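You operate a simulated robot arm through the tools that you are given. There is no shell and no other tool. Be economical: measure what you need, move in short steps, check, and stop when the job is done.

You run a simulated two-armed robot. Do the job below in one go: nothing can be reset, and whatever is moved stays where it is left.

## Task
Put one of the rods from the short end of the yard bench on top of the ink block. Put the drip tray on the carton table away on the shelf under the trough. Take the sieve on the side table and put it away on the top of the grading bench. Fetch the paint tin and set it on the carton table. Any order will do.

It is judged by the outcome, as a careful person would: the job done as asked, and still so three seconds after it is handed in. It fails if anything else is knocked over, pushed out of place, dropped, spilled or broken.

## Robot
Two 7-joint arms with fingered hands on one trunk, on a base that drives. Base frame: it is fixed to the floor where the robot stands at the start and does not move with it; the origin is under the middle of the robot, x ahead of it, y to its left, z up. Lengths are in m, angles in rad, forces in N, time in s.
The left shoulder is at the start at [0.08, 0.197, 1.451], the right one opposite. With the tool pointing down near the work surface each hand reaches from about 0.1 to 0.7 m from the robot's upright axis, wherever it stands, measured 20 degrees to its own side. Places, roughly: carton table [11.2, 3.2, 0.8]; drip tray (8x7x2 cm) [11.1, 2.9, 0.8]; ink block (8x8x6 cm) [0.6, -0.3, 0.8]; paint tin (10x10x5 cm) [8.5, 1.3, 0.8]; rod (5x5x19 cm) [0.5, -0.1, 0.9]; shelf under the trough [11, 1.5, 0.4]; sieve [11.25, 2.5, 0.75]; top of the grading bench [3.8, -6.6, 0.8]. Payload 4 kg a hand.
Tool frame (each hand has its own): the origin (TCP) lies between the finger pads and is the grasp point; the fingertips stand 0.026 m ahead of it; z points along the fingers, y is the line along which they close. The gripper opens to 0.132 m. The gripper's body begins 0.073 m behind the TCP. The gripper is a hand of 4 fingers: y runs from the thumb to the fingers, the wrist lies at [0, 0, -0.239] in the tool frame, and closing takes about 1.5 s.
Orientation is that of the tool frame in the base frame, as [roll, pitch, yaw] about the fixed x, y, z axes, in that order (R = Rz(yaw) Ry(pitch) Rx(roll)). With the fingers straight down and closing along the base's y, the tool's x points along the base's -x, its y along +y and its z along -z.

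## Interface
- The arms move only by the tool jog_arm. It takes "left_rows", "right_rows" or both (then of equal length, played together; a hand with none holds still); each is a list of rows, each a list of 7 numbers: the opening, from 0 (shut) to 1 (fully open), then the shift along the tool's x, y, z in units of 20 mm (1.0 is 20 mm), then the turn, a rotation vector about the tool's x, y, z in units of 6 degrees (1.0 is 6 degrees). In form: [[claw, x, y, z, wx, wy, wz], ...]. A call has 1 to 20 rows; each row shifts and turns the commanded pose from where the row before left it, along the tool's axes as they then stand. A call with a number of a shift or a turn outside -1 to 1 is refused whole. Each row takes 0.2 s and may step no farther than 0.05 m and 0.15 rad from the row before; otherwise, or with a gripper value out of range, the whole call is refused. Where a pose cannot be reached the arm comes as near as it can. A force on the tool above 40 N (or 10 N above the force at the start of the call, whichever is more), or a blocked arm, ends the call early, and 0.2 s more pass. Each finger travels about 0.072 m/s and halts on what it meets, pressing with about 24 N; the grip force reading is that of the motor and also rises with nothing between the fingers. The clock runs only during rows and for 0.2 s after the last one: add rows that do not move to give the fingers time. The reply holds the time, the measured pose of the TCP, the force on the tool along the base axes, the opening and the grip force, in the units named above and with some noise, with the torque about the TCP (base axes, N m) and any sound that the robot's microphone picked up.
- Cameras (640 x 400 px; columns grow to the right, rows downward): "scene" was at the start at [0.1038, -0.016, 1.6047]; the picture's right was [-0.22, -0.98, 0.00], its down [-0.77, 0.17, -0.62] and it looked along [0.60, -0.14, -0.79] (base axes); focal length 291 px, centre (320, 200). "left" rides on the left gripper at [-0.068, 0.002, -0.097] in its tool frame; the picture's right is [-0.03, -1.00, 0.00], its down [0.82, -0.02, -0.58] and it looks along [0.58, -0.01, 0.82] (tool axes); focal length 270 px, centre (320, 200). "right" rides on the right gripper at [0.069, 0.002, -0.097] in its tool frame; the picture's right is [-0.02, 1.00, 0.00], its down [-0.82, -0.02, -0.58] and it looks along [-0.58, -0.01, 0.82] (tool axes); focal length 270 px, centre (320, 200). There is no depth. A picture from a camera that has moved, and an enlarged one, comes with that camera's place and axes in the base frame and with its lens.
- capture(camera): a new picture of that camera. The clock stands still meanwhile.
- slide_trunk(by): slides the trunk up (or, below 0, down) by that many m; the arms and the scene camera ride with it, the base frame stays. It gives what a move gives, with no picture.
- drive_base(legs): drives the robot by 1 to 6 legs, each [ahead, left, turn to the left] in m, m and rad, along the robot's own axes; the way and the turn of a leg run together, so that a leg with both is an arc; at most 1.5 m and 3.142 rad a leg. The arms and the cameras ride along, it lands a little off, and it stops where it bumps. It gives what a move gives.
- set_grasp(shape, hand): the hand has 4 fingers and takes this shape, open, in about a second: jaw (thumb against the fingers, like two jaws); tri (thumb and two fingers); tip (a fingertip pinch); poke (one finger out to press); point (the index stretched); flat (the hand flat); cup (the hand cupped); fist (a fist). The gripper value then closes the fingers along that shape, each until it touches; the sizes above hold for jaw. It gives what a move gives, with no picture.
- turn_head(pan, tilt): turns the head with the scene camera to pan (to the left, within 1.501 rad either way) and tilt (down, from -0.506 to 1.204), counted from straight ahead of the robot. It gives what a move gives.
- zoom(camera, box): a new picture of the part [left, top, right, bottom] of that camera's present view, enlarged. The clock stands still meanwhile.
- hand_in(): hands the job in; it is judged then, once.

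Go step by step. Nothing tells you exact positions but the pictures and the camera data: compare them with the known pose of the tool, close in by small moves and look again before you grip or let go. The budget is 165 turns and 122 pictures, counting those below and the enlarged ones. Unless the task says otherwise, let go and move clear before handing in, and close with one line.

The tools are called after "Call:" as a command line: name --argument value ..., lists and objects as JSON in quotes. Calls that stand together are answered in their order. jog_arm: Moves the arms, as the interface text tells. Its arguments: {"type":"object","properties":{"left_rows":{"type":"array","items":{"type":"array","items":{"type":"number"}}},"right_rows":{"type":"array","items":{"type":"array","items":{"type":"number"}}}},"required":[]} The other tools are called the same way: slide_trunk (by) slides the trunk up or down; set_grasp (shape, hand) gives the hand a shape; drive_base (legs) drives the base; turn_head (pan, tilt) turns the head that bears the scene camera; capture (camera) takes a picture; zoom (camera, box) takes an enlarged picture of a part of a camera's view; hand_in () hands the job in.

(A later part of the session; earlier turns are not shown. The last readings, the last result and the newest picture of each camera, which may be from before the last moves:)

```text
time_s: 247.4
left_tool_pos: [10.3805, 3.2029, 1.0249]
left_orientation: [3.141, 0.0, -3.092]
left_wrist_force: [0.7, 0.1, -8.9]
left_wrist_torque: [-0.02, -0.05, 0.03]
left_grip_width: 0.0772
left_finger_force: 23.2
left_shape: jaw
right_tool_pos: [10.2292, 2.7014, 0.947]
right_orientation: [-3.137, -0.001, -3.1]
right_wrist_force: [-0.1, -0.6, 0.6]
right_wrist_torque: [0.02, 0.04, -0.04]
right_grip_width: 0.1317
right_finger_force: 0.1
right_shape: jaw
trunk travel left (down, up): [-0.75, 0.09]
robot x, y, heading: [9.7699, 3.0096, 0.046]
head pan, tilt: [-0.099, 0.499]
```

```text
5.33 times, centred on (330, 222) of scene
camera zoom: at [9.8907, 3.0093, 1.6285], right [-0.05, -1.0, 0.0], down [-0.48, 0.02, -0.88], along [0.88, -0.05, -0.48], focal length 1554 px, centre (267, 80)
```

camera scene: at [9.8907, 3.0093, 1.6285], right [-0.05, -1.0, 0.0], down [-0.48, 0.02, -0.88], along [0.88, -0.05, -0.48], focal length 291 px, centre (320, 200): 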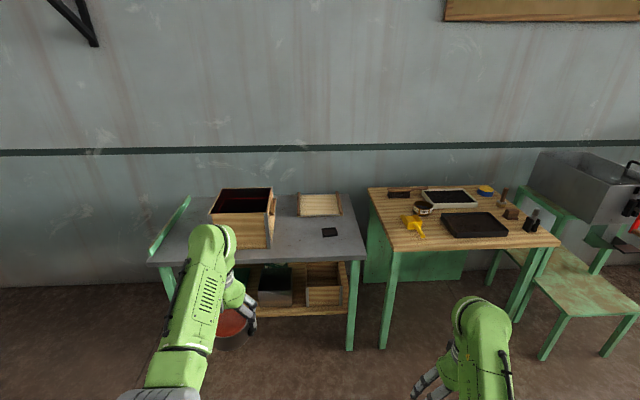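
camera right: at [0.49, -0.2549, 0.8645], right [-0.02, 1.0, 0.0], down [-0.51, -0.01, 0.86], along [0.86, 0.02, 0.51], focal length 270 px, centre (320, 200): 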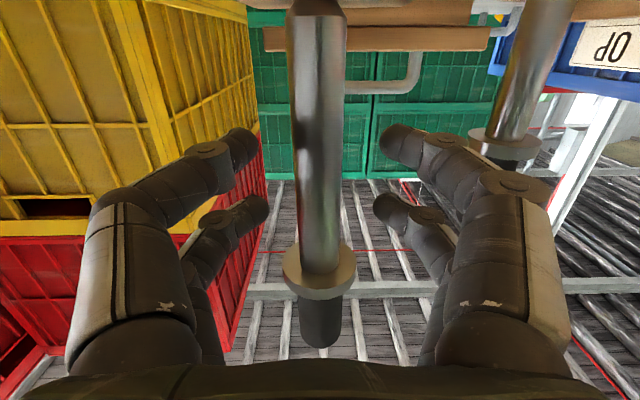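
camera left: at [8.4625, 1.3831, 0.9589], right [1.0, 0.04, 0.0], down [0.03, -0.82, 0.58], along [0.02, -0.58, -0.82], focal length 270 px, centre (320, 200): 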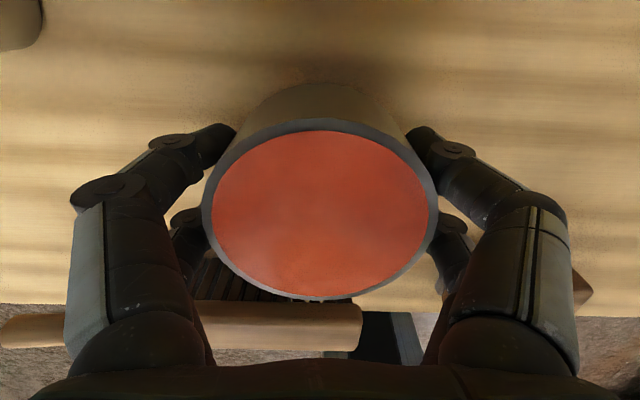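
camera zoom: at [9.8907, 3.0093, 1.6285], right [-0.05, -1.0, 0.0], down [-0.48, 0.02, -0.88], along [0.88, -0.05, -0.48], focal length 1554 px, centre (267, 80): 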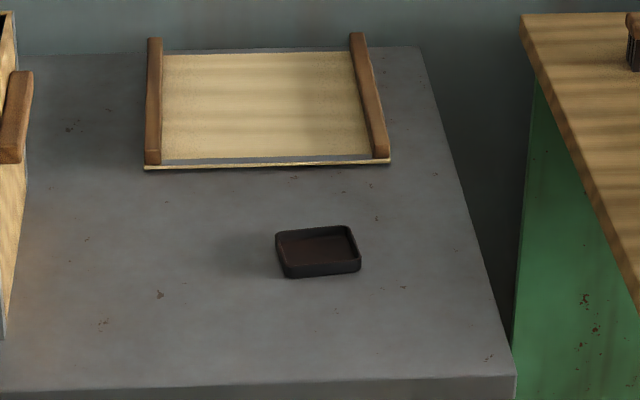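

The sieve is the "MESH 16" ring at about (11.3,2.35); the drip tray is the small dark tray at (11.06,2.894). I'll set the tin down on free space on the carton table near (11.0,3.04).

Call:
drive_base --legs '[[0.54, -0.13, -0.046]]'

Call:
turn_head --pan 0.1 --tilt 0.8

Call:
capture --camera "scene"

Call:
capture --camera "left"

```text
time_s: 250.5
left_tool_pos: [10.9212, 3.0532, 1.0271]
left_orientation: [3.141, 0.003, 3.138]
left_wrist_force: [0.1, 0.6, -8.5]
left_wrist_torque: [0.03, -0.04, 0.01]
left_grip_width: 0.0774
left_finger_force: 24.4
left_shape: jaw
right_tool_pos: [10.7425, 2.5605, 0.9468]
right_orientation: [-3.137, 0.002, 3.131]
right_wrist_force: [0.0, 0.0, 0.1]
right_wrist_torque: [0.01, -0.02, 0.02]
right_grip_width: 0.132
right_finger_force: 0.1
right_shape: jaw
trunk travel left (down, up): [-0.75, 0.09]
robot x, y, heading: [10.3001, 2.8921, -0.001]
head pan, tilt: [-0.099, 0.499]
```

```text
time_s: 251.3
left_tool_pos: [10.9221, 3.0538, 1.024]
left_orientation: [3.141, -0.003, 3.138]
left_wrist_force: [-0.3, 0.2, -8.6]
left_wrist_torque: [0.02, -0.03, 0.02]
left_grip_width: 0.077
left_finger_force: 23.7
left_shape: jaw
right_tool_pos: [10.7441, 2.5606, 0.9463]
right_orientation: [-3.137, 0.001, 3.133]
right_wrist_force: [0.4, 0.6, 0.0]
right_wrist_torque: [0.0, -0.02, -0.02]
right_grip_width: 0.132
right_finger_force: 0.0
right_shape: jaw
trunk travel left (down, up): [-0.75, 0.09]
robot x, y, heading: [10.2999, 2.8973, -0.003]
head pan, tilt: [0.099, 0.799]
```

```text
44 pictures are left
camera scene: at [10.4127, 2.9012, 1.6025], right [0.09, -1.0, 0.0], down [-0.71, -0.07, -0.7], along [0.69, 0.07, -0.72], focal length 291 px, centre (320, 200)
```

scene: 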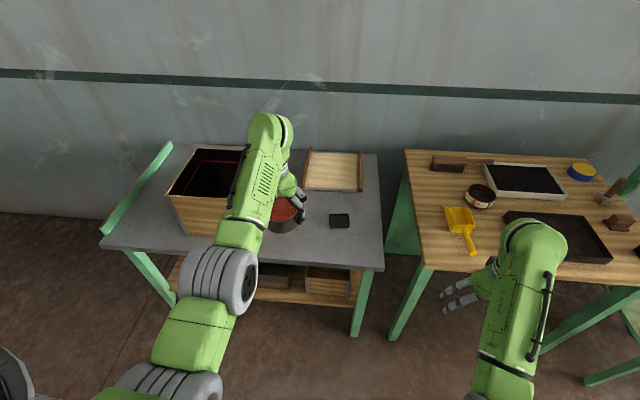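

```text
43 pictures are left
camera left: at [10.991, 3.0545, 1.1226], right [0.02, -1.0, 0.0], down [-0.82, -0.02, 0.58], along [-0.58, -0.01, -0.82], focal length 270 px, centre (320, 200)
```

left: 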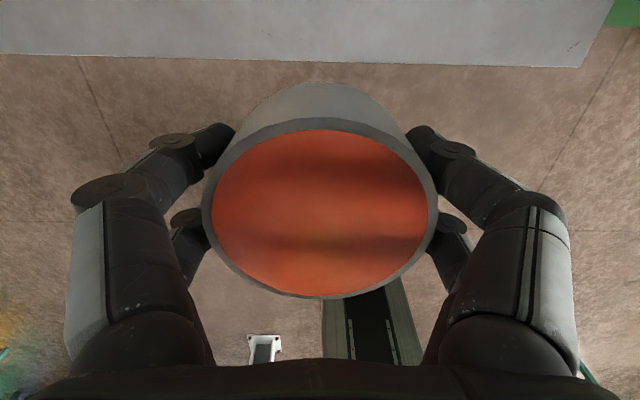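

Table edge is near x 10.945, so I'll set the tin at about (11.05,3.05). Drive forward and then lower.

Call:
drive_base --legs '[[0.13, 0, 0]]'

Call:
capture --camera "scene"

Call:
jog_arm --left_rows '[[0, 0, 0, 0.8, 0, 0, 0], [0, 0, 0, 0.8, 0, 0, 0], [0, 0, 0, 0.8, 0, 0, 0], [0, 0, 0, 0.8, 0, 0, 0], [0, 0, 0, 0.8, 0, 0, 0], [0, 0, 0, 0.8, 0, 0, 0], [0, 0, 0, 0.8, 0, 0, 0], [0, 0, 0, 0.8, 0, 0, 0], [0, 0, 0, 0.5, 0, 0, 0], [0, 0, 0, 0, 0, 0, 0]]'

Call:
capture --camera "left"

```text
time_s: 252.6
left_tool_pos: [11.0471, 3.0529, 1.0281]
left_orientation: [-3.141, 0.002, 3.139]
left_wrist_force: [-0.8, 0.0, -8.5]
left_wrist_torque: [0.0, -0.03, 0.01]
left_grip_width: 0.0773
left_finger_force: 24.4
left_shape: jaw
right_tool_pos: [10.8711, 2.5595, 0.9485]
right_orientation: [-3.138, 0.003, 3.133]
right_wrist_force: [-0.3, 0.6, 0.8]
right_wrist_torque: [-0.02, 0.01, 0.04]
right_grip_width: 0.1318
right_finger_force: 0.1
right_shape: jaw
trunk travel left (down, up): [-0.75, 0.09]
robot x, y, heading: [10.4233, 2.8913, -0.003]
head pan, tilt: [0.099, 0.799]
```

```text
42 pictures are left
camera scene: at [10.5364, 2.9009, 1.6029], right [0.1, -1.0, 0.0], down [-0.71, -0.07, -0.7], along [0.7, 0.07, -0.72], focal length 291 px, centre (320, 200)
```

scene: 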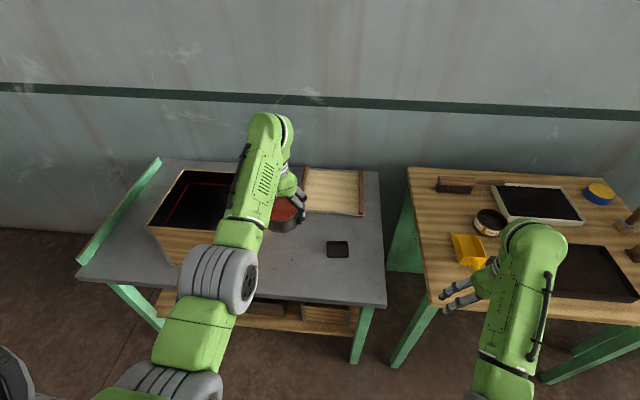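

```text
time_s: 254.8
left_tool_pos: [11.0524, 3.0525, 0.8872]
left_orientation: [-3.141, -0.001, 3.139]
left_wrist_force: [0.7, -0.4, -8.8]
left_wrist_torque: [0.01, -0.04, -0.01]
left_grip_width: 0.0771
left_finger_force: 24.1
left_shape: jaw
right_tool_pos: [10.8742, 2.5605, 0.9457]
right_orientation: [-3.138, 0.0, 3.133]
right_wrist_force: [-0.1, -0.7, -0.1]
right_wrist_torque: [0.01, -0.01, 0.0]
right_grip_width: 0.1316
right_finger_force: 0.1
right_shape: jaw
trunk travel left (down, up): [-0.75, 0.09]
robot x, y, heading: [10.4296, 2.8894, -0.002]
head pan, tilt: [0.099, 0.799]
```

```text
41 pictures are left
camera left: at [11.1214, 3.0543, 0.9844], right [0.02, -1.0, 0.0], down [-0.82, -0.02, 0.58], along [-0.58, -0.01, -0.82], focal length 270 px, centre (320, 200)
```

left: 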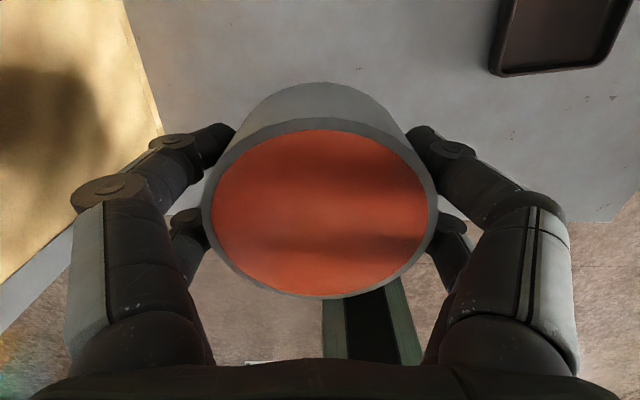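

Clear on both sides. Lowering the last few centimetres, watching the force.

Call:
jog_arm --left_rows '[[0, 0, 0, 0.7, 0, 0, 0], [0, 0, 0, 0.6, 0, 0, 0], [0, 0, 0, 0.5, 0, 0, 0], [0, 0, 0, 0.25, 0, 0, 0], [0, 0, 0, 0, 0, 0, 0]]'

Call:
jog_arm --left_rows '[[0, 0, 0, 0.15, 0, 0, 0], [0, 0, 0, 0.1, 0, 0, 0], [0, 0, 0, 0, 0, 0, 0]]'

```text
time_s: 256.0
left_tool_pos: [11.0501, 3.0538, 0.848]
left_orientation: [-3.141, -0.001, 3.14]
left_wrist_force: [0.1, 0.1, -8.6]
left_wrist_torque: [0.02, -0.08, 0.01]
left_grip_width: 0.0772
left_finger_force: 23.9
left_shape: jaw
right_tool_pos: [10.8735, 2.562, 0.9462]
right_orientation: [-3.139, -0.002, 3.133]
right_wrist_force: [0.9, -0.4, -0.4]
right_wrist_torque: [0.01, -0.01, -0.01]
right_grip_width: 0.1319
right_finger_force: 0.1
right_shape: jaw
trunk travel left (down, up): [-0.75, 0.09]
robot x, y, heading: [10.4267, 2.8929, -0.004]
head pan, tilt: [0.099, 0.799]
```

```text
time_s: 256.8
left_tool_pos: [11.0509, 3.0527, 0.8409]
left_orientation: [3.141, -0.001, -3.141]
left_wrist_force: [-0.3, 1.4, -8.2]
left_wrist_torque: [0.0, -0.06, 0.02]
left_grip_width: 0.0774
left_finger_force: 24.3
left_shape: jaw
right_tool_pos: [10.8737, 2.5594, 0.9454]
right_orientation: [-3.138, 0.0, 3.133]
right_wrist_force: [0.5, -0.7, 0.3]
right_wrist_torque: [-0.01, 0.04, -0.02]
right_grip_width: 0.1317
right_finger_force: 0.1
right_shape: jaw
trunk travel left (down, up): [-0.75, 0.09]
robot x, y, heading: [10.4294, 2.8922, -0.004]
head pan, tilt: [0.099, 0.799]
```

Call:
jog_arm --left_rows '[[0, 0, 0, 0.15, 0, 0, 0], [0, 0, 0, 0.1, 0, 0, 0], [0, 0, 0, 0, 0, 0, 0]]'

Call:
jog_arm --left_rows '[[0, 0, 0, 0.1, 0, 0, 0], [0, 0, 0, 0, 0, 0, 0]]'

```text
time_s: 257.6
left_tool_pos: [11.0486, 3.0532, 0.8363]
left_orientation: [3.141, 0.0, 3.14]
left_wrist_force: [-0.3, 0.4, -8.6]
left_wrist_torque: [-0.02, -0.08, 0.0]
left_grip_width: 0.0772
left_finger_force: 23.9
left_shape: jaw
right_tool_pos: [10.8748, 2.5605, 0.9461]
right_orientation: [-3.139, 0.001, 3.133]
right_wrist_force: [0.3, -0.4, -0.2]
right_wrist_torque: [-0.02, -0.01, 0.0]
right_grip_width: 0.1321
right_finger_force: 0.0
right_shape: jaw
trunk travel left (down, up): [-0.75, 0.09]
robot x, y, heading: [10.4293, 2.8955, -0.001]
head pan, tilt: [0.099, 0.799]
```

```text
time_s: 258.2
left_tool_pos: [11.0501, 3.054, 0.8339]
left_orientation: [3.142, 0.0, 3.139]
left_wrist_force: [0.1, -0.6, -8.3]
left_wrist_torque: [0.0, -0.05, -0.03]
left_grip_width: 0.0773
left_finger_force: 24.4
left_shape: jaw
right_tool_pos: [10.8732, 2.5599, 0.9462]
right_orientation: [-3.139, 0.0, 3.133]
right_wrist_force: [-0.1, 0.1, -0.3]
right_wrist_torque: [0.01, 0.01, -0.03]
right_grip_width: 0.132
right_finger_force: 0.0
right_shape: jaw
trunk travel left (down, up): [-0.75, 0.09]
robot x, y, heading: [10.4272, 2.8943, -0.004]
head pan, tilt: [0.099, 0.799]
```

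Call:
jog_arm --left_rows '[[0, 0, 0, 0.12, 0, 0, 0], [0, 0, 0, 0.12, 0, 0, 0], [0, 0, 0, 0.1, 0, 0, 0], [0, 0, 0, 0, 0, 0, 0]]'

Call:
capture --camera "left"

```text
time_s: 259.2
left_tool_pos: [11.0514, 3.0518, 0.8279]
left_orientation: [3.141, -0.002, 3.141]
left_wrist_force: [0.0, -0.2, -8.4]
left_wrist_torque: [-0.04, -0.05, 0.01]
left_grip_width: 0.0773
left_finger_force: 24.6
left_shape: jaw
right_tool_pos: [10.8744, 2.561, 0.9464]
right_orientation: [-3.138, 0.0, 3.134]
right_wrist_force: [0.2, 1.0, -0.2]
right_wrist_torque: [0.02, -0.03, 0.05]
right_grip_width: 0.1319
right_finger_force: 0.0
right_shape: jaw
trunk travel left (down, up): [-0.75, 0.09]
robot x, y, heading: [10.4272, 2.8899, -0.006]
head pan, tilt: [0.099, 0.799]
```

```text
40 pictures are left
camera left: at [11.1197, 3.0541, 0.925], right [0.02, -1.0, 0.0], down [-0.82, -0.02, 0.58], along [-0.58, -0.01, -0.82], focal length 270 px, centre (320, 200)
```

left: 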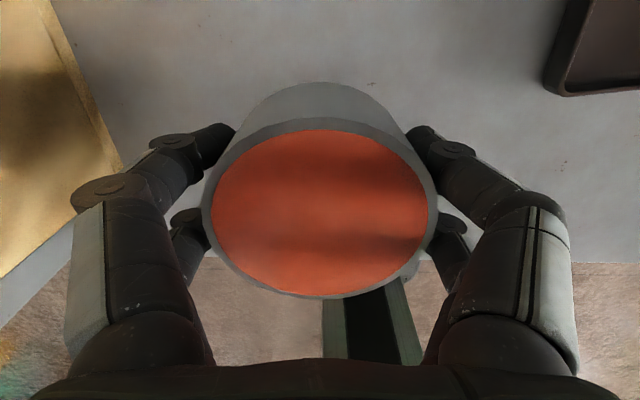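

Call:
jog_arm --left_rows '[[0, 0, 0, 0.15, 0, 0, 0], [0, 0, 0, 0.15, 0, 0, 0], [0, 0, 0, 0.15, 0, 0, 0], [0, 0, 0, 0.1, 0, 0, 0], [0, 0, 0, 0, 0, 0, 0]]'

```text
time_s: 260.4
left_tool_pos: [11.0506, 3.0529, 0.8157]
left_orientation: [-3.141, -0.002, 3.14]
left_wrist_force: [0.2, -0.2, -8.4]
left_wrist_torque: [0.0, -0.04, 0.0]
left_grip_width: 0.0773
left_finger_force: 24.2
left_shape: jaw
right_tool_pos: [10.8737, 2.5606, 0.9464]
right_orientation: [-3.137, 0.001, 3.133]
right_wrist_force: [-0.2, -0.9, -0.2]
right_wrist_torque: [-0.03, 0.02, -0.01]
right_grip_width: 0.1319
right_finger_force: 0.0
right_shape: jaw
trunk travel left (down, up): [-0.75, 0.09]
robot x, y, heading: [10.4288, 2.8904, -0.006]
head pan, tilt: [0.099, 0.799]
```

Call:
jog_arm --left_rows '[[0, 0, 0, 0.15, 0, 0, 0], [0, 0, 0, 0.15, 0, 0, 0], [0, 0, 0, 0.1, 0, 0, 0], [0, 0, 0, 0, 0, 0, 0]]'

Call:
zoom --camera "scene" --box '[230, 170, 360, 270]'

```text
time_s: 261.4
left_tool_pos: [11.0498, 3.0538, 0.8092]
left_orientation: [-3.141, -0.001, 3.14]
left_wrist_force: [0.0, -0.1, -9.2]
left_wrist_torque: [-0.04, -0.04, 0.0]
left_grip_width: 0.077
left_finger_force: 24.6
left_shape: jaw
right_tool_pos: [10.8741, 2.5613, 0.9454]
right_orientation: [-3.139, 0.0, 3.133]
right_wrist_force: [0.6, 0.6, -0.2]
right_wrist_torque: [-0.02, -0.01, 0.01]
right_grip_width: 0.1319
right_finger_force: 0.0
right_shape: jaw
trunk travel left (down, up): [-0.75, 0.09]
robot x, y, heading: [10.4256, 2.8951, -0.003]
head pan, tilt: [0.099, 0.799]
```

```text
4.00 times, centred on (295, 220) of scene
camera zoom: at [10.5413, 2.901, 1.6025], right [0.1, -1.0, 0.0], down [-0.71, -0.07, -0.7], along [0.69, 0.07, -0.72], focal length 1166 px, centre (420, 120)
```

zoom: 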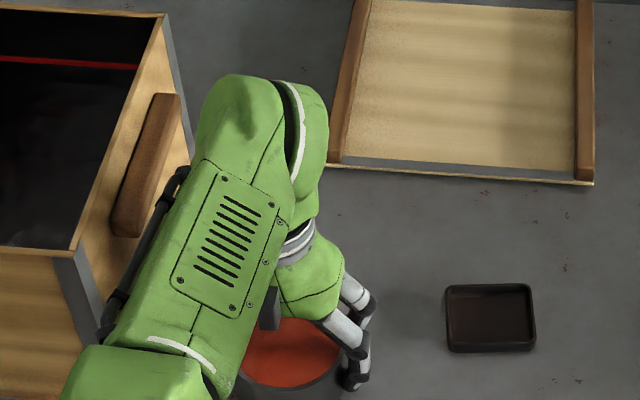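

Call:
jog_arm --left_rows '[[0, 0, 0, 0.12, 0, 0, 0], [0, 0, 0, 0.12, 0, 0, 0], [0, 0, 0, 0.1, 0, 0, 0], [0, 0, 0, 0, 0, 0, 0]]'

```text
time_s: 262.4
left_tool_pos: [11.0488, 3.0532, 0.8023]
left_orientation: [-3.141, -0.003, 3.141]
left_wrist_force: [-0.2, -0.1, -8.6]
left_wrist_torque: [0.04, -0.05, -0.02]
left_grip_width: 0.0769
left_finger_force: 23.6
left_shape: jaw
right_tool_pos: [10.8732, 2.5594, 0.9474]
right_orientation: [-3.139, 0.001, 3.132]
right_wrist_force: [0.5, 0.3, -0.4]
right_wrist_torque: [0.0, -0.01, 0.04]
right_grip_width: 0.1317
right_finger_force: 0.0
right_shape: jaw
trunk travel left (down, up): [-0.75, 0.09]
robot x, y, heading: [10.4283, 2.8925, -0.003]
head pan, tilt: [0.099, 0.799]
```

Call:
jog_arm --left_rows '[[0, 0, 0, 0.12, 0, 0, 0], [0, 0, 0, 0.12, 0, 0, 0], [0, 0, 0, 0.12, 0, 0, 0], [0, 0, 0, 0, 0, 0, 0]]'

Call:
zoom --camera "left" --box '[160, 40, 480, 300]'

```text
time_s: 263.4
left_tool_pos: [11.0501, 3.0536, 0.7952]
left_orientation: [-3.141, 0.002, 3.14]
left_wrist_force: [0.3, 0.8, -6.0]
left_wrist_torque: [0.01, 0.06, -0.01]
left_grip_width: 0.0771
left_finger_force: 23.8
left_shape: jaw
right_tool_pos: [10.8738, 2.5599, 0.9462]
right_orientation: [-3.138, -0.001, 3.131]
right_wrist_force: [0.4, 0.5, 0.2]
right_wrist_torque: [0.03, 0.0, -0.02]
right_grip_width: 0.132
right_finger_force: 0.0
right_shape: jaw
trunk travel left (down, up): [-0.75, 0.09]
robot x, y, heading: [10.4277, 2.8883, -0.0]
head pan, tilt: [0.099, 0.799]
```

```text
1.54 times, centred on (320, 170) of left
camera zoom: at [11.1198, 3.0556, 0.8931], right [0.02, -1.0, 0.0], down [-0.82, -0.02, 0.58], along [-0.58, -0.01, -0.82], focal length 416 px, centre (320, 246)
```

zoom: 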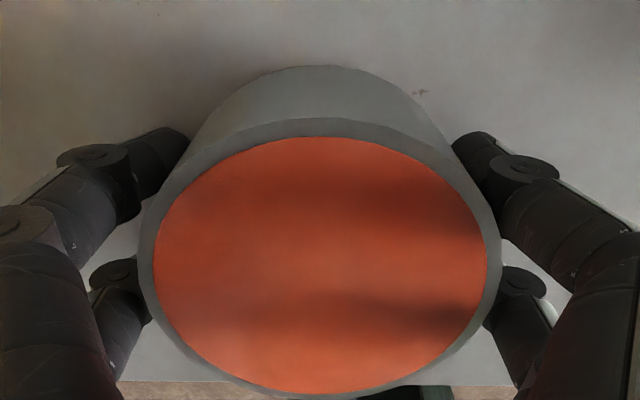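

First contact. Seating fully and releasing a little at a time.

Call:
jog_arm --left_rows '[[0, 0, 0, 0.1, 0, 0, 0], [0, 0, 0, 0.05, 0, 0, 0], [0, 0, 0, 0, 0, 0, 0]]'

Call:
jog_arm --left_rows '[[0.55, 0, 0, 0, 0, 0, 0], [0.6, 0, 0, 0, 0, 0, 0], [0.64, 0, 0, 0, 0, 0, 0], [0.68, 0, 0, 0, 0, 0, 0], [0.72, 0, 0, 0, 0, 0, 0], [0.75, 0, 0, 0, 0, 0, 0], [0.75, 0, 0, 0, 0, 0, 0]]'

Call:
capture --camera "left"

```text
time_s: 264.2
left_tool_pos: [11.0503, 3.0532, 0.7961]
left_orientation: [3.139, 0.009, 3.142]
left_wrist_force: [3.2, 5.1, 9.5]
left_wrist_torque: [0.11, -0.01, 0.02]
left_grip_width: 0.0763
left_finger_force: 23.8
left_shape: jaw
right_tool_pos: [10.8725, 2.5607, 0.9473]
right_orientation: [-3.138, 0.002, 3.133]
right_wrist_force: [0.5, -0.6, 0.3]
right_wrist_torque: [0.02, 0.03, -0.01]
right_grip_width: 0.1318
right_finger_force: 0.1
right_shape: jaw
trunk travel left (down, up): [-0.75, 0.09]
robot x, y, heading: [10.4315, 2.8921, -0.004]
head pan, tilt: [0.099, 0.799]
```

```text
time_s: 265.8
left_tool_pos: [11.0492, 3.053, 0.7925]
left_orientation: [-3.141, -0.001, 3.138]
left_wrist_force: [1.4, 0.7, 0.4]
left_wrist_torque: [0.01, -0.02, 0.0]
left_grip_width: 0.0986
left_finger_force: 0.1
left_shape: jaw
right_tool_pos: [10.8717, 2.5598, 0.9483]
right_orientation: [-3.138, -0.001, 3.133]
right_wrist_force: [-0.5, 0.9, 0.3]
right_wrist_torque: [0.01, 0.0, 0.03]
right_grip_width: 0.1319
right_finger_force: 0.1
right_shape: jaw
trunk travel left (down, up): [-0.75, 0.09]
robot x, y, heading: [10.4291, 2.8883, -0.003]
head pan, tilt: [0.099, 0.799]
```

```text
37 pictures are left
camera left: at [11.1182, 3.0541, 0.89], right [0.02, -1.0, 0.0], down [-0.82, -0.02, 0.58], along [-0.58, -0.01, -0.82], focal length 270 px, centre (320, 200)
```

left: 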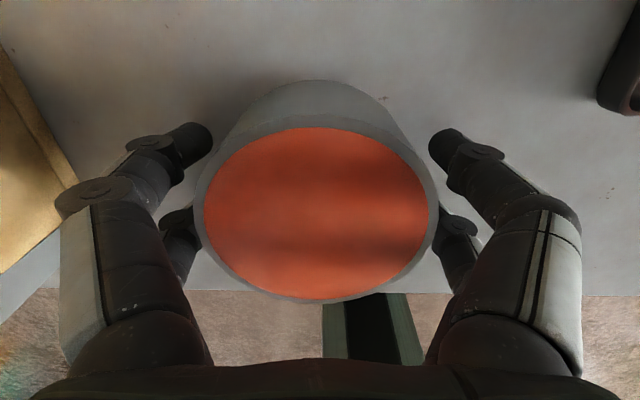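

Call:
jog_arm --left_rows '[[0.8, 0, 0, 0, 0, 0, 0], [0.8, 0, 0, -0.2, 0, 0, 0], [0.8, 0, 0, -0.4, 0, 0, 0], [0.8, 0, 0, -0.8, 0, 0, 0], [0.8, 0, 0, -1, 0, 0, 0], [0.8, 0, 0, -1, 0, 0, 0], [0.8, 0, 0, -1, 0, 0, 0], [0.8, 0, 0, -1, 0, 0, 0], [0.8, 0, 0, -1, 0, 0, 0], [0.8, 0, 0, -1, 0, 0, 0], [0.8, 0, 0, -1, 0, 0, 0], [0.8, 0, 0, -1, 0, 0, 0], [0.8, 0, 0, -1, 0, 0, 0], [0.8, 0, 0, -1, 0, 0, 0], [0.8, 0, 0, 0, 0, 0, 0]]'

Call:
capture --camera "left"

```text
time_s: 269.0
left_tool_pos: [11.0503, 3.0513, 1.0212]
left_orientation: [3.141, 0.0, 3.14]
left_wrist_force: [-0.3, 0.5, -0.3]
left_wrist_torque: [0.01, 0.01, -0.03]
left_grip_width: 0.1054
left_finger_force: 0.1
left_shape: jaw
right_tool_pos: [10.8727, 2.5604, 0.9463]
right_orientation: [-3.139, 0.0, 3.134]
right_wrist_force: [-0.7, 0.5, 0.3]
right_wrist_torque: [0.05, -0.03, 0.0]
right_grip_width: 0.1321
right_finger_force: 0.0
right_shape: jaw
trunk travel left (down, up): [-0.75, 0.09]
robot x, y, heading: [10.4278, 2.8955, -0.005]
head pan, tilt: [0.099, 0.799]
```

```text
36 pictures are left
camera left: at [11.1194, 3.0535, 1.1188], right [0.02, -1.0, 0.0], down [-0.82, -0.02, 0.58], along [-0.58, -0.01, -0.82], focal length 270 px, centre (320, 200)
```

left: 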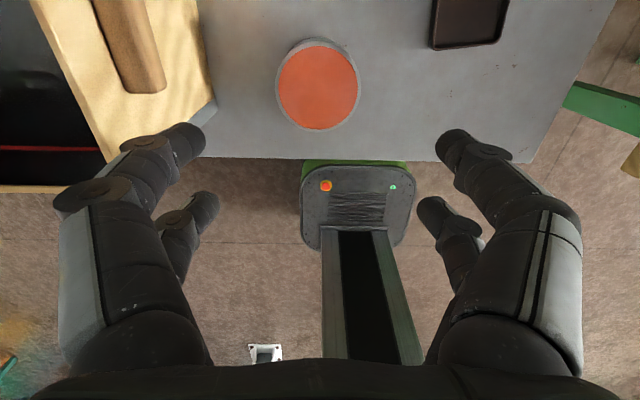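

The tin stands well on the carton table (top at z≈0.755). Next the drip tray, at about (11.12,2.895); I'll shift right so the left hand is above it.

Call:
drive_base --legs '[[0.06, -0.155, 0]]'

Call:
capture --camera "left"

```text
time_s: 270.4
left_tool_pos: [11.1103, 2.9017, 1.0212]
left_orientation: [-3.139, 0.002, 3.141]
left_wrist_force: [0.5, 0.2, -0.8]
left_wrist_torque: [-0.03, 0.0, 0.02]
left_grip_width: 0.1053
left_finger_force: 0.0
left_shape: jaw
right_tool_pos: [10.9326, 2.4079, 0.949]
right_orientation: [-3.136, 0.003, 3.133]
right_wrist_force: [-0.9, -0.3, 0.1]
right_wrist_torque: [0.02, 0.0, -0.01]
right_grip_width: 0.132
right_finger_force: 0.0
right_shape: jaw
trunk travel left (down, up): [-0.75, 0.09]
robot x, y, heading: [10.4876, 2.7418, -0.0]
head pan, tilt: [0.099, 0.799]
```

```text
35 pictures are left
camera left: at [11.179, 2.9032, 1.119], right [0.02, -1.0, 0.0], down [-0.82, -0.02, 0.58], along [-0.58, -0.02, -0.82], focal length 270 px, centre (320, 200)
```

left: 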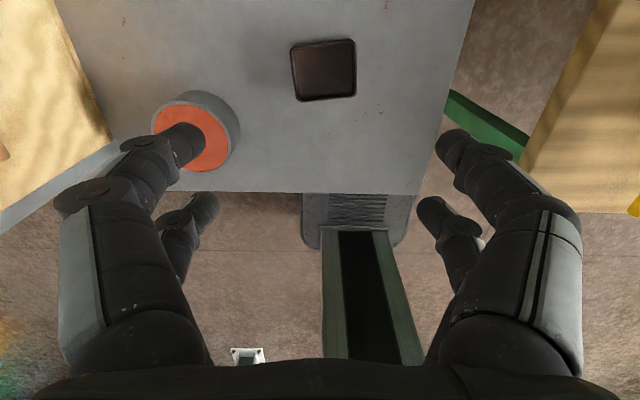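

Tray at (11.121,2.895). Descending over it.

Call:
jog_arm --left_rows '[[0.8, -0.55, -0.33, 0, 0, 0, 0], [0.8, 0, 0, 1, 0, 0, 0], [0.8, 0, 0, 1, 0, 0, 0], [0.8, 0, 0, 1, 0, 0, 0], [0.8, 0, 0, 1, 0, 0, 0], [0.8, 0, 0, 1, 0, 0, 0], [0.8, 0, 0, 1, 0, 0, 0], [0.8, 0, 0, 1, 0, 0, 0], [0.8, 0, 0, 1, 0, 0, 0], [0.8, 0, 0, 0.7, 0, 0, 0], [0.8, 0, 0, 0, 0, 0, 0]]'

Call:
capture --camera "left"

```text
time_s: 272.9
left_tool_pos: [11.1207, 2.8934, 0.8452]
left_orientation: [3.14, 0.0, 3.139]
left_wrist_force: [0.6, -0.3, 0.3]
left_wrist_torque: [0.01, 0.01, 0.01]
left_grip_width: 0.1054
left_finger_force: 0.0
left_shape: jaw
right_tool_pos: [10.9328, 2.4067, 0.9469]
right_orientation: [-3.138, 0.0, 3.133]
right_wrist_force: [-0.2, 0.3, 1.1]
right_wrist_torque: [0.01, 0.02, 0.05]
right_grip_width: 0.1321
right_finger_force: 0.0
right_shape: jaw
trunk travel left (down, up): [-0.75, 0.09]
robot x, y, heading: [10.4859, 2.7439, -0.003]
head pan, tilt: [0.099, 0.799]
```

```text
34 pictures are left
camera left: at [11.19, 2.8949, 0.9432], right [0.02, -1.0, 0.0], down [-0.82, -0.02, 0.58], along [-0.58, -0.01, -0.82], focal length 270 px, centre (320, 200)
```

left: 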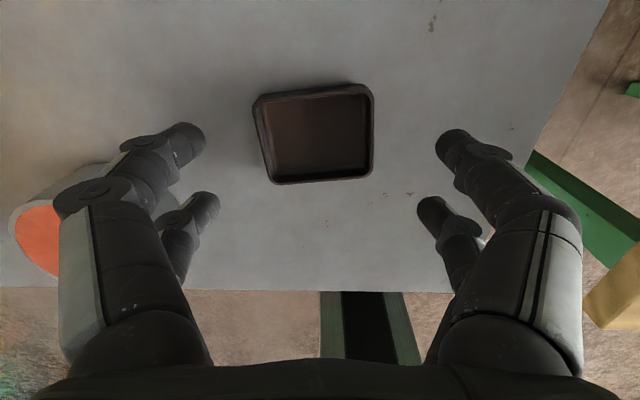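

Call:
jog_arm --left_rows '[[0.8, 0, 0, 0.8, 0, 0, 0.3], [0.8, 0, 0, 0.8, 0, 0, 0], [0.8, 0, 0, 0.8, 0, 0, 0], [0.8, 0, 0, 0.6, 0, 0, 0], [0.8, 0, 0, 0, 0, 0, 0]]'

Call:
capture --camera "left"

```text
time_s: 274.1
left_tool_pos: [11.1226, 2.8931, 0.786]
left_orientation: [3.141, -0.001, 3.108]
left_wrist_force: [-0.1, -0.1, 0.3]
left_wrist_torque: [-0.04, 0.01, -0.03]
left_grip_width: 0.1055
left_finger_force: 0.0
left_shape: jaw
right_tool_pos: [10.9331, 2.406, 0.9468]
right_orientation: [-3.138, 0.0, 3.133]
right_wrist_force: [-0.5, 0.1, 0.5]
right_wrist_torque: [0.04, 0.04, -0.03]
right_grip_width: 0.1318
right_finger_force: 0.1
right_shape: jaw
trunk travel left (down, up): [-0.75, 0.09]
robot x, y, heading: [10.4897, 2.7424, -0.005]
head pan, tilt: [0.099, 0.799]
```

```text
33 pictures are left
camera left: at [11.1915, 2.8924, 0.8839], right [-0.01, -1.0, 0.0], down [-0.82, 0.01, 0.58], along [-0.58, 0.01, -0.82], focal length 270 px, centre (320, 200)
```

left: 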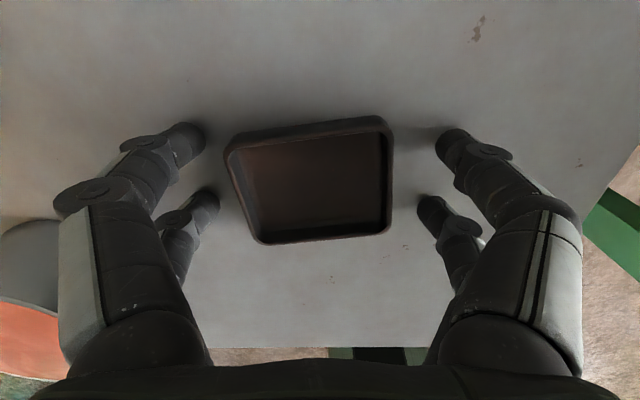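

Tray is skewed about 8° to the hand; rotate to match and close.

Call:
jog_arm --left_rows '[[0.8, 0, 0, 0, 0, 0, -0.7], [0.8, 0, 0, 0, 0, 0, -0.6], [0.7, 0, 0, 0, 0, 0, 0], [0.5, 0, 0, 0, 0, 0, 0], [0.3, 0, 0, 0, 0, 0, 0], [0, 0, 0, 0, 0, 0, 0], [0, 0, 0, 0, 0, 0, 0], [0, 0, 0, 0, 0, 0, 0]]'

Call:
jog_arm --left_rows '[[0, 0, 0, -0.4, 0, 0, 0], [0, 0, 0, -0.8, 0, 0, 0], [0, 0, 0, -1, 0, 0, 0], [0, 0, 0, -1, 0, 0, 0], [0, 0, 0, -1, 0, 0, 0], [0, 0, 0, 0, 0, 0, 0]]'

Call:
capture --camera "left"

```text
time_s: 275.9
left_tool_pos: [11.122, 2.8918, 0.7865]
left_orientation: [3.141, 0.001, -3.041]
left_wrist_force: [0.2, -0.4, 2.7]
left_wrist_torque: [-0.01, 0.01, -0.02]
left_grip_width: 0.0678
left_finger_force: 24.5
left_shape: jaw
right_tool_pos: [10.9332, 2.4071, 0.9474]
right_orientation: [-3.138, 0.003, 3.134]
right_wrist_force: [0.0, -0.7, 0.1]
right_wrist_torque: [-0.02, -0.02, -0.03]
right_grip_width: 0.132
right_finger_force: 0.1
right_shape: jaw
trunk travel left (down, up): [-0.75, 0.09]
robot x, y, heading: [10.4891, 2.7392, -0.005]
head pan, tilt: [0.099, 0.799]
```

```text
time_s: 277.2
left_tool_pos: [11.1222, 2.8922, 0.8718]
left_orientation: [-3.141, 0.001, -3.039]
left_wrist_force: [-0.4, 0.5, 0.3]
left_wrist_torque: [-0.03, 0.0, -0.01]
left_grip_width: 0.0681
left_finger_force: 23.7
left_shape: jaw
right_tool_pos: [10.9333, 2.4071, 0.9469]
right_orientation: [-3.139, 0.001, 3.132]
right_wrist_force: [1.2, 0.1, -0.5]
right_wrist_torque: [-0.04, 0.0, 0.02]
right_grip_width: 0.1317
right_finger_force: 0.1
right_shape: jaw
trunk travel left (down, up): [-0.75, 0.09]
robot x, y, heading: [10.4912, 2.7396, -0.004]
head pan, tilt: [0.099, 0.799]
```

```text
32 pictures are left
camera left: at [11.1906, 2.9005, 0.9692], right [0.13, -0.99, 0.0], down [-0.81, -0.1, 0.58], along [-0.57, -0.07, -0.82], focal length 270 px, centre (320, 200)
```

left: 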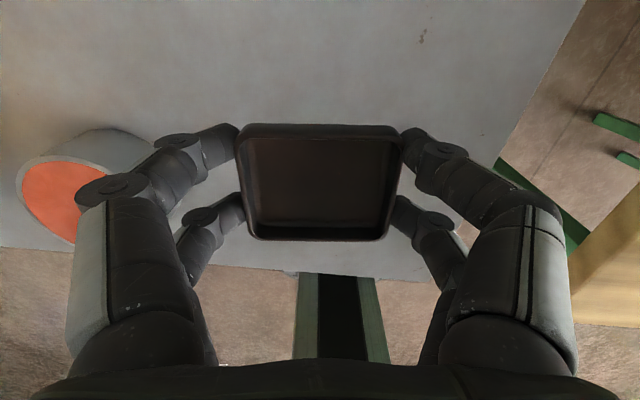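

Tray held level. Lift, back off, and go to the trough.

Call:
jog_arm --left_rows '[[0, 0, 0, -1, 0, 0, 0.5], [0, 0, 0, -1, 0, 0, 0.5], [0, 0, 0, -1, 0, 0, 0], [0, 0, 0, -1, 0, 0, 0], [0, 0, 0, -1, 0, 0, 0], [0, 0, 0, -1, 0, 0, 0], [0, 0, 0, -1, 0, 0, 0], [0, 0, 0, 0, 0, 0, 0]]'

Call:
drive_base --legs '[[-0.7, 0, 0], [0, -1.4, 0]]'

Call:
turn_head --pan 0.1 --tilt 0.6

Call:
capture --camera "scene"

```text
time_s: 279.1
left_tool_pos: [11.1214, 2.8924, 1.0112]
left_orientation: [3.141, -0.001, 3.138]
left_wrist_force: [0.1, 0.0, -0.2]
left_wrist_torque: [0.04, 0.02, 0.01]
left_grip_width: 0.0676
left_finger_force: 23.9
left_shape: jaw
right_tool_pos: [10.9337, 2.4067, 0.9466]
right_orientation: [-3.139, 0.001, 3.133]
right_wrist_force: [0.1, 0.4, 0.3]
right_wrist_torque: [0.01, 0.05, -0.01]
right_grip_width: 0.1321
right_finger_force: 0.1
right_shape: jaw
trunk travel left (down, up): [-0.75, 0.09]
robot x, y, heading: [10.4894, 2.74, -0.005]
head pan, tilt: [0.099, 0.799]
```

```text
time_s: 289.6
left_tool_pos: [10.4045, 1.4825, 1.0115]
left_orientation: [3.141, 0.001, 3.141]
left_wrist_force: [0.5, 0.1, -0.9]
left_wrist_torque: [0.04, 0.0, 0.01]
left_grip_width: 0.0677
left_finger_force: 23.9
left_shape: jaw
right_tool_pos: [10.2173, 0.9967, 0.9475]
right_orientation: [-3.139, 0.0, 3.136]
right_wrist_force: [0.9, 0.4, -0.6]
right_wrist_torque: [0.01, 0.01, 0.01]
right_grip_width: 0.1321
right_finger_force: 0.1
right_shape: jaw
trunk travel left (down, up): [-0.75, 0.09]
robot x, y, heading: [9.7692, 1.3292, -0.003]
head pan, tilt: [0.099, 0.799]
```

```text
time_s: 290.3
left_tool_pos: [10.405, 1.482, 1.0114]
left_orientation: [-3.141, 0.0, 3.138]
left_wrist_force: [0.1, -0.6, -0.1]
left_wrist_torque: [-0.02, -0.02, -0.03]
left_grip_width: 0.0679
left_finger_force: 24.2
left_shape: jaw
right_tool_pos: [10.216, 0.9969, 0.9467]
right_orientation: [-3.139, -0.001, 3.135]
right_wrist_force: [0.2, 0.0, -0.8]
right_wrist_torque: [0.01, -0.01, -0.01]
right_grip_width: 0.1318
right_finger_force: 0.0
right_shape: jaw
trunk travel left (down, up): [-0.75, 0.09]
robot x, y, heading: [9.7693, 1.3266, -0.006]
head pan, tilt: [0.099, 0.6]
```

```text
31 pictures are left
camera scene: at [9.8908, 1.3369, 1.6195], right [0.1, -1.0, 0.0], down [-0.56, -0.05, -0.82], along [0.82, 0.08, -0.57], focal length 291 px, centre (320, 200)
```

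scene: 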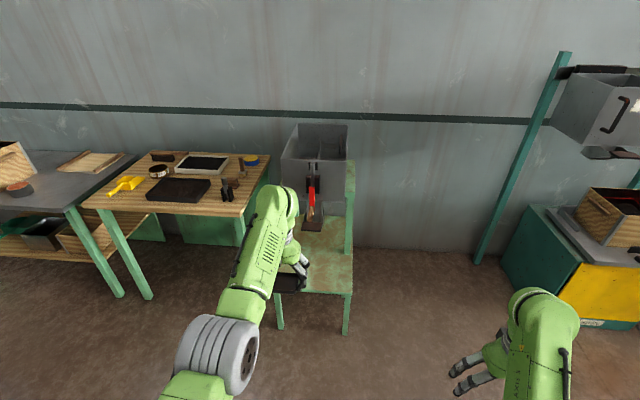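

Call:
zoom --camera "scene" --box '[240, 110, 400, 340]'

```text
1.74 times, centred on (320, 225) of scene
camera zoom: at [9.8908, 1.3369, 1.6195], right [0.1, -1.0, 0.0], down [-0.56, -0.05, -0.82], along [0.82, 0.08, -0.57], focal length 507 px, centre (320, 156)
```

zoom: 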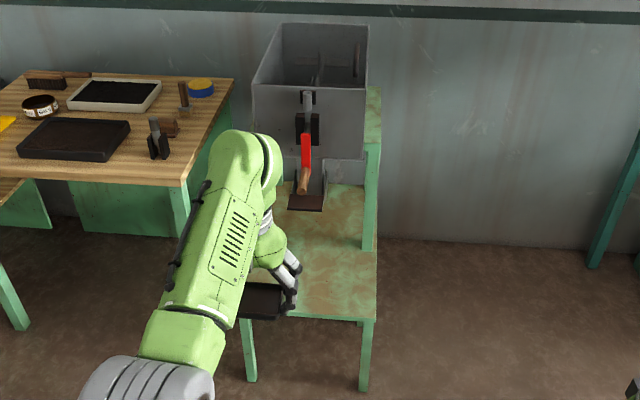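

The shelf (z≈0.42) spans about x 10.83–11.4, y 1.27–1.64, with the spout lip at about (10.97,1.49,0.73). I'll place the tray beside the lip at about (10.92,1.37): lower the trunk first, then move in.

Call:
slide_trunk --by -0.36

Call:
drive_base --legs '[[0.38, -0.11, 0]]'

Call:
turn_head --pan 0.1 --tilt 0.5

Call:
capture --camera "scene"

Call:
capture --camera "left"

```text
time_s: 293.8
left_tool_pos: [10.4043, 1.4817, 0.6506]
left_orientation: [3.142, 0.0, 3.138]
left_wrist_force: [-0.1, -0.2, -0.4]
left_wrist_torque: [-0.04, -0.01, 0.0]
left_grip_width: 0.0679
left_finger_force: 24.0
left_shape: jaw
right_tool_pos: [10.2174, 0.9946, 0.5863]
right_orientation: [-3.139, 0.002, 3.134]
right_wrist_force: [-0.3, 0.5, -0.3]
right_wrist_torque: [0.0, -0.01, -0.01]
right_grip_width: 0.1319
right_finger_force: 0.0
right_shape: jaw
trunk travel left (down, up): [-0.39, 0.45]
robot x, y, heading: [9.7724, 1.3268, -0.007]
head pan, tilt: [0.099, 0.6]
```

```text
time_s: 296.3
left_tool_pos: [10.7952, 1.3682, 0.6514]
left_orientation: [3.141, 0.001, 3.137]
left_wrist_force: [0.4, -0.7, -0.3]
left_wrist_torque: [0.0, 0.01, 0.02]
left_grip_width: 0.0677
left_finger_force: 23.8
left_shape: jaw
right_tool_pos: [10.605, 0.8839, 0.5878]
right_orientation: [-3.138, 0.0, 3.129]
right_wrist_force: [-0.2, 0.6, -0.3]
right_wrist_torque: [0.0, 0.01, 0.04]
right_grip_width: 0.132
right_finger_force: 0.0
right_shape: jaw
trunk travel left (down, up): [-0.39, 0.45]
robot x, y, heading: [10.1591, 1.2185, -0.005]
head pan, tilt: [0.099, 0.6]
```

```text
time_s: 297.0
left_tool_pos: [10.7958, 1.3691, 0.6497]
left_orientation: [-3.14, -0.002, 3.136]
left_wrist_force: [0.6, -0.1, -0.4]
left_wrist_torque: [0.02, 0.0, 0.0]
left_grip_width: 0.0679
left_finger_force: 24.5
left_shape: jaw
right_tool_pos: [10.6056, 0.883, 0.5881]
right_orientation: [-3.139, 0.0, 3.131]
right_wrist_force: [0.7, -0.4, -0.5]
right_wrist_torque: [-0.02, 0.01, -0.01]
right_grip_width: 0.1318
right_finger_force: 0.1
right_shape: jaw
trunk travel left (down, up): [-0.39, 0.45]
robot x, y, heading: [10.1641, 1.2197, -0.004]
head pan, tilt: [0.099, 0.499]
```

```text
29 pictures are left
camera scene: at [10.2834, 1.2263, 1.2686], right [0.09, -1.0, 0.0], down [-0.48, -0.04, -0.88], along [0.87, 0.08, -0.48], focal length 291 px, centre (320, 200)
```

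scene: 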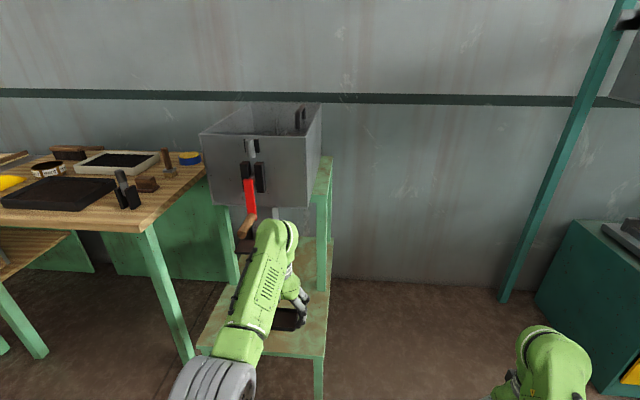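

```text
28 pictures are left
camera left: at [10.8639, 1.3698, 0.7483], right [0.02, -1.0, 0.0], down [-0.82, -0.02, 0.58], along [-0.58, -0.01, -0.82], focal length 270 px, centre (320, 200)
```

left: 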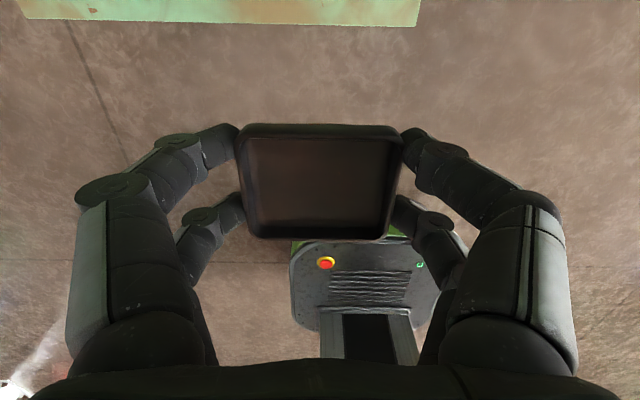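

Shelf front edge is at x≈10.865, right edge y≈1.272. I'll aim for (10.935,1.35) and check clearance to the spout.

Call:
drive_base --legs '[[0.13, -0.02, 0]]'

Call:
zoom --camera "scene" --box '[180, 130, 360, 320]'

Call:
capture --camera "left"

```text
time_s: 298.3
left_tool_pos: [10.9224, 1.3489, 0.6505]
left_orientation: [-3.142, -0.001, 3.136]
left_wrist_force: [-0.4, 0.7, -0.7]
left_wrist_torque: [-0.02, -0.03, -0.03]
left_grip_width: 0.0677
left_finger_force: 24.0
left_shape: jaw
right_tool_pos: [10.7325, 0.8637, 0.5866]
right_orientation: [-3.138, -0.001, 3.128]
right_wrist_force: [0.9, -0.7, 0.3]
right_wrist_torque: [-0.01, 0.02, 0.02]
right_grip_width: 0.1321
right_finger_force: 0.1
right_shape: jaw
trunk travel left (down, up): [-0.39, 0.45]
robot x, y, heading: [10.2922, 1.1989, -0.007]
head pan, tilt: [0.099, 0.499]
```

```text
2.11 times, centred on (270, 225) of scene
camera zoom: at [10.4116, 1.2059, 1.2686], right [0.09, -1.0, 0.0], down [-0.48, -0.04, -0.88], along [0.87, 0.08, -0.48], focal length 613 px, centre (425, 147)
```

zoom: 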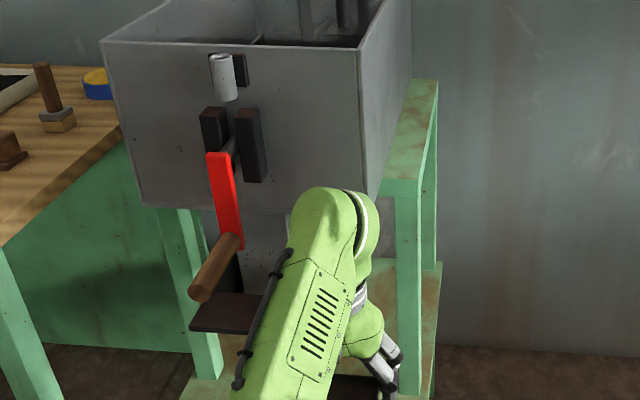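

```text
26 pictures are left
camera left: at [10.9918, 1.3499, 0.7481], right [0.02, -1.0, 0.0], down [-0.82, -0.02, 0.58], along [-0.58, -0.01, -0.82], focal length 270 px, centre (320, 200)
```

left: 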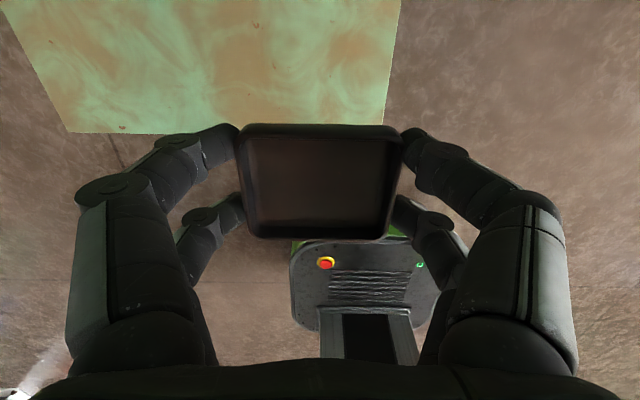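

Clearance is fine. Lowering toward the shelf.

Call:
jog_arm --left_rows '[[0, -0.6, 0, 0.8, 0, 0, 0], [0, 0, 0, 1, 0, 0, 0], [0, 0, 0, 1, 0, 0, 0], [0, 0, 0, 1, 0, 0, 0], [0, 0, 0, 1, 0, 0, 0], [0, 0, 0, 1, 0, 0, 0], [0, 0, 0, 1, 0, 0, 0], [0, 0, 0, 1, 0, 0, 0], [0, 0, 0, 0.7, 0, 0, 0], [0, 0, 0, 0, 0, 0, 0]]'

Call:
capture --camera "left"

```text
time_s: 300.5
left_tool_pos: [10.9335, 1.3482, 0.4808]
left_orientation: [-3.141, -0.002, 3.137]
left_wrist_force: [0.2, 0.9, -0.1]
left_wrist_torque: [0.01, 0.01, -0.01]
left_grip_width: 0.0679
left_finger_force: 24.1
left_shape: jaw
right_tool_pos: [10.7327, 0.8633, 0.5869]
right_orientation: [-3.138, 0.0, 3.13]
right_wrist_force: [0.1, 1.9, 0.2]
right_wrist_torque: [-0.02, 0.03, 0.0]
right_grip_width: 0.1319
right_finger_force: 0.0
right_shape: jaw
trunk travel left (down, up): [-0.39, 0.45]
robot x, y, heading: [10.2891, 1.1995, -0.003]
head pan, tilt: [0.099, 0.499]
```

```text
25 pictures are left
camera left: at [11.0027, 1.3498, 0.5786], right [0.02, -1.0, 0.0], down [-0.82, -0.02, 0.58], along [-0.58, -0.01, -0.82], focal length 270 px, centre (320, 200)
```

left: 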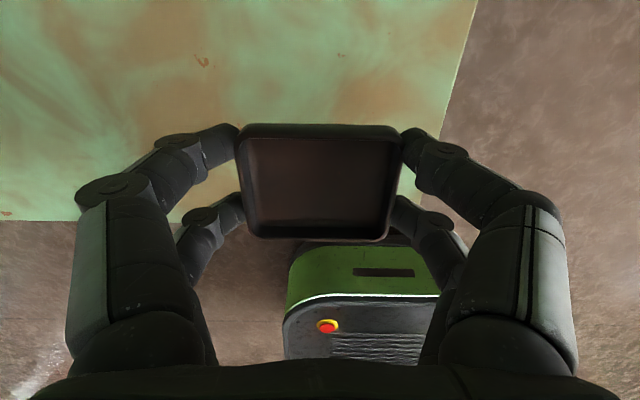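

Call:
jog_arm --left_rows '[[0, 0, 0, 0.5, 0, 0, 0], [0, 0, 0, 0.4, 0, 0, 0], [0, 0, 0, 0.2, 0, 0, 0], [0, 0, 0, 0.1, 0, 0, 0], [0, 0, 0, 0, 0, 0, 0]]'

Call:
jog_arm --left_rows '[[0, 0, 0, 0.15, 0, 0, 0], [0, 0, 0, 0.15, 0, 0, 0], [0, 0, 0, 0, 0, 0, 0]]'

```text
time_s: 301.7
left_tool_pos: [10.9336, 1.3484, 0.4564]
left_orientation: [3.141, -0.001, 3.137]
left_wrist_force: [0.6, 0.5, -0.1]
left_wrist_torque: [-0.01, 0.0, -0.03]
left_grip_width: 0.0678
left_finger_force: 24.1
left_shape: jaw
right_tool_pos: [10.7326, 0.8628, 0.5858]
right_orientation: [-3.139, 0.001, 3.13]
right_wrist_force: [0.8, 0.0, -1.0]
right_wrist_torque: [-0.01, 0.04, -0.03]
right_grip_width: 0.1318
right_finger_force: 0.1
right_shape: jaw
trunk travel left (down, up): [-0.39, 0.45]
robot x, y, heading: [10.2909, 1.2018, -0.004]
head pan, tilt: [0.099, 0.499]
```

```text
time_s: 302.5
left_tool_pos: [10.9342, 1.348, 0.4495]
left_orientation: [-3.142, -0.001, 3.135]
left_wrist_force: [-0.9, -0.4, -0.2]
left_wrist_torque: [0.0, -0.02, 0.02]
left_grip_width: 0.0678
left_finger_force: 24.0
left_shape: jaw
right_tool_pos: [10.733, 0.8645, 0.5885]
right_orientation: [-3.137, 0.001, 3.129]
right_wrist_force: [0.6, -0.2, 0.3]
right_wrist_torque: [-0.02, -0.02, -0.02]
right_grip_width: 0.1319
right_finger_force: 0.0
right_shape: jaw
trunk travel left (down, up): [-0.39, 0.45]
robot x, y, heading: [10.291, 1.1984, -0.007]
head pan, tilt: [0.099, 0.499]
```

Call:
jog_arm --left_rows '[[0, 0, 0, 0.15, 0, 0, 0], [0, 0, 0, 0.15, 0, 0, 0], [0, 0, 0, 0.15, 0, 0, 0], [0, 0, 0, 0, 0, 0, 0]]'

Call:
capture --camera "left"

```text
time_s: 303.5
left_tool_pos: [10.9334, 1.3488, 0.441]
left_orientation: [-3.141, -0.001, 3.136]
left_wrist_force: [0.1, -0.5, -0.1]
left_wrist_torque: [0.02, 0.01, 0.01]
left_grip_width: 0.0679
left_finger_force: 23.4
left_shape: jaw
right_tool_pos: [10.7324, 0.8628, 0.5881]
right_orientation: [-3.137, 0.0, 3.129]
right_wrist_force: [0.0, 0.2, -0.1]
right_wrist_torque: [-0.05, 0.02, -0.01]
right_grip_width: 0.1317
right_finger_force: 0.1
right_shape: jaw
trunk travel left (down, up): [-0.39, 0.45]
robot x, y, heading: [10.2915, 1.193, -0.007]
head pan, tilt: [0.099, 0.499]
```

```text
24 pictures are left
camera left: at [11.0026, 1.3493, 0.5394], right [0.02, -1.0, 0.0], down [-0.82, -0.02, 0.58], along [-0.58, -0.01, -0.82], focal length 270 px, centre (320, 200)
```

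left: 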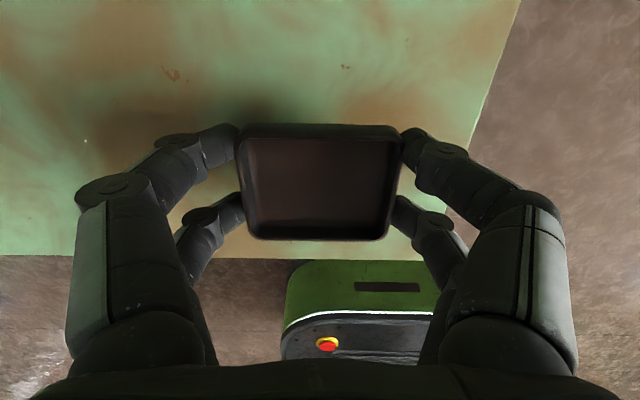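

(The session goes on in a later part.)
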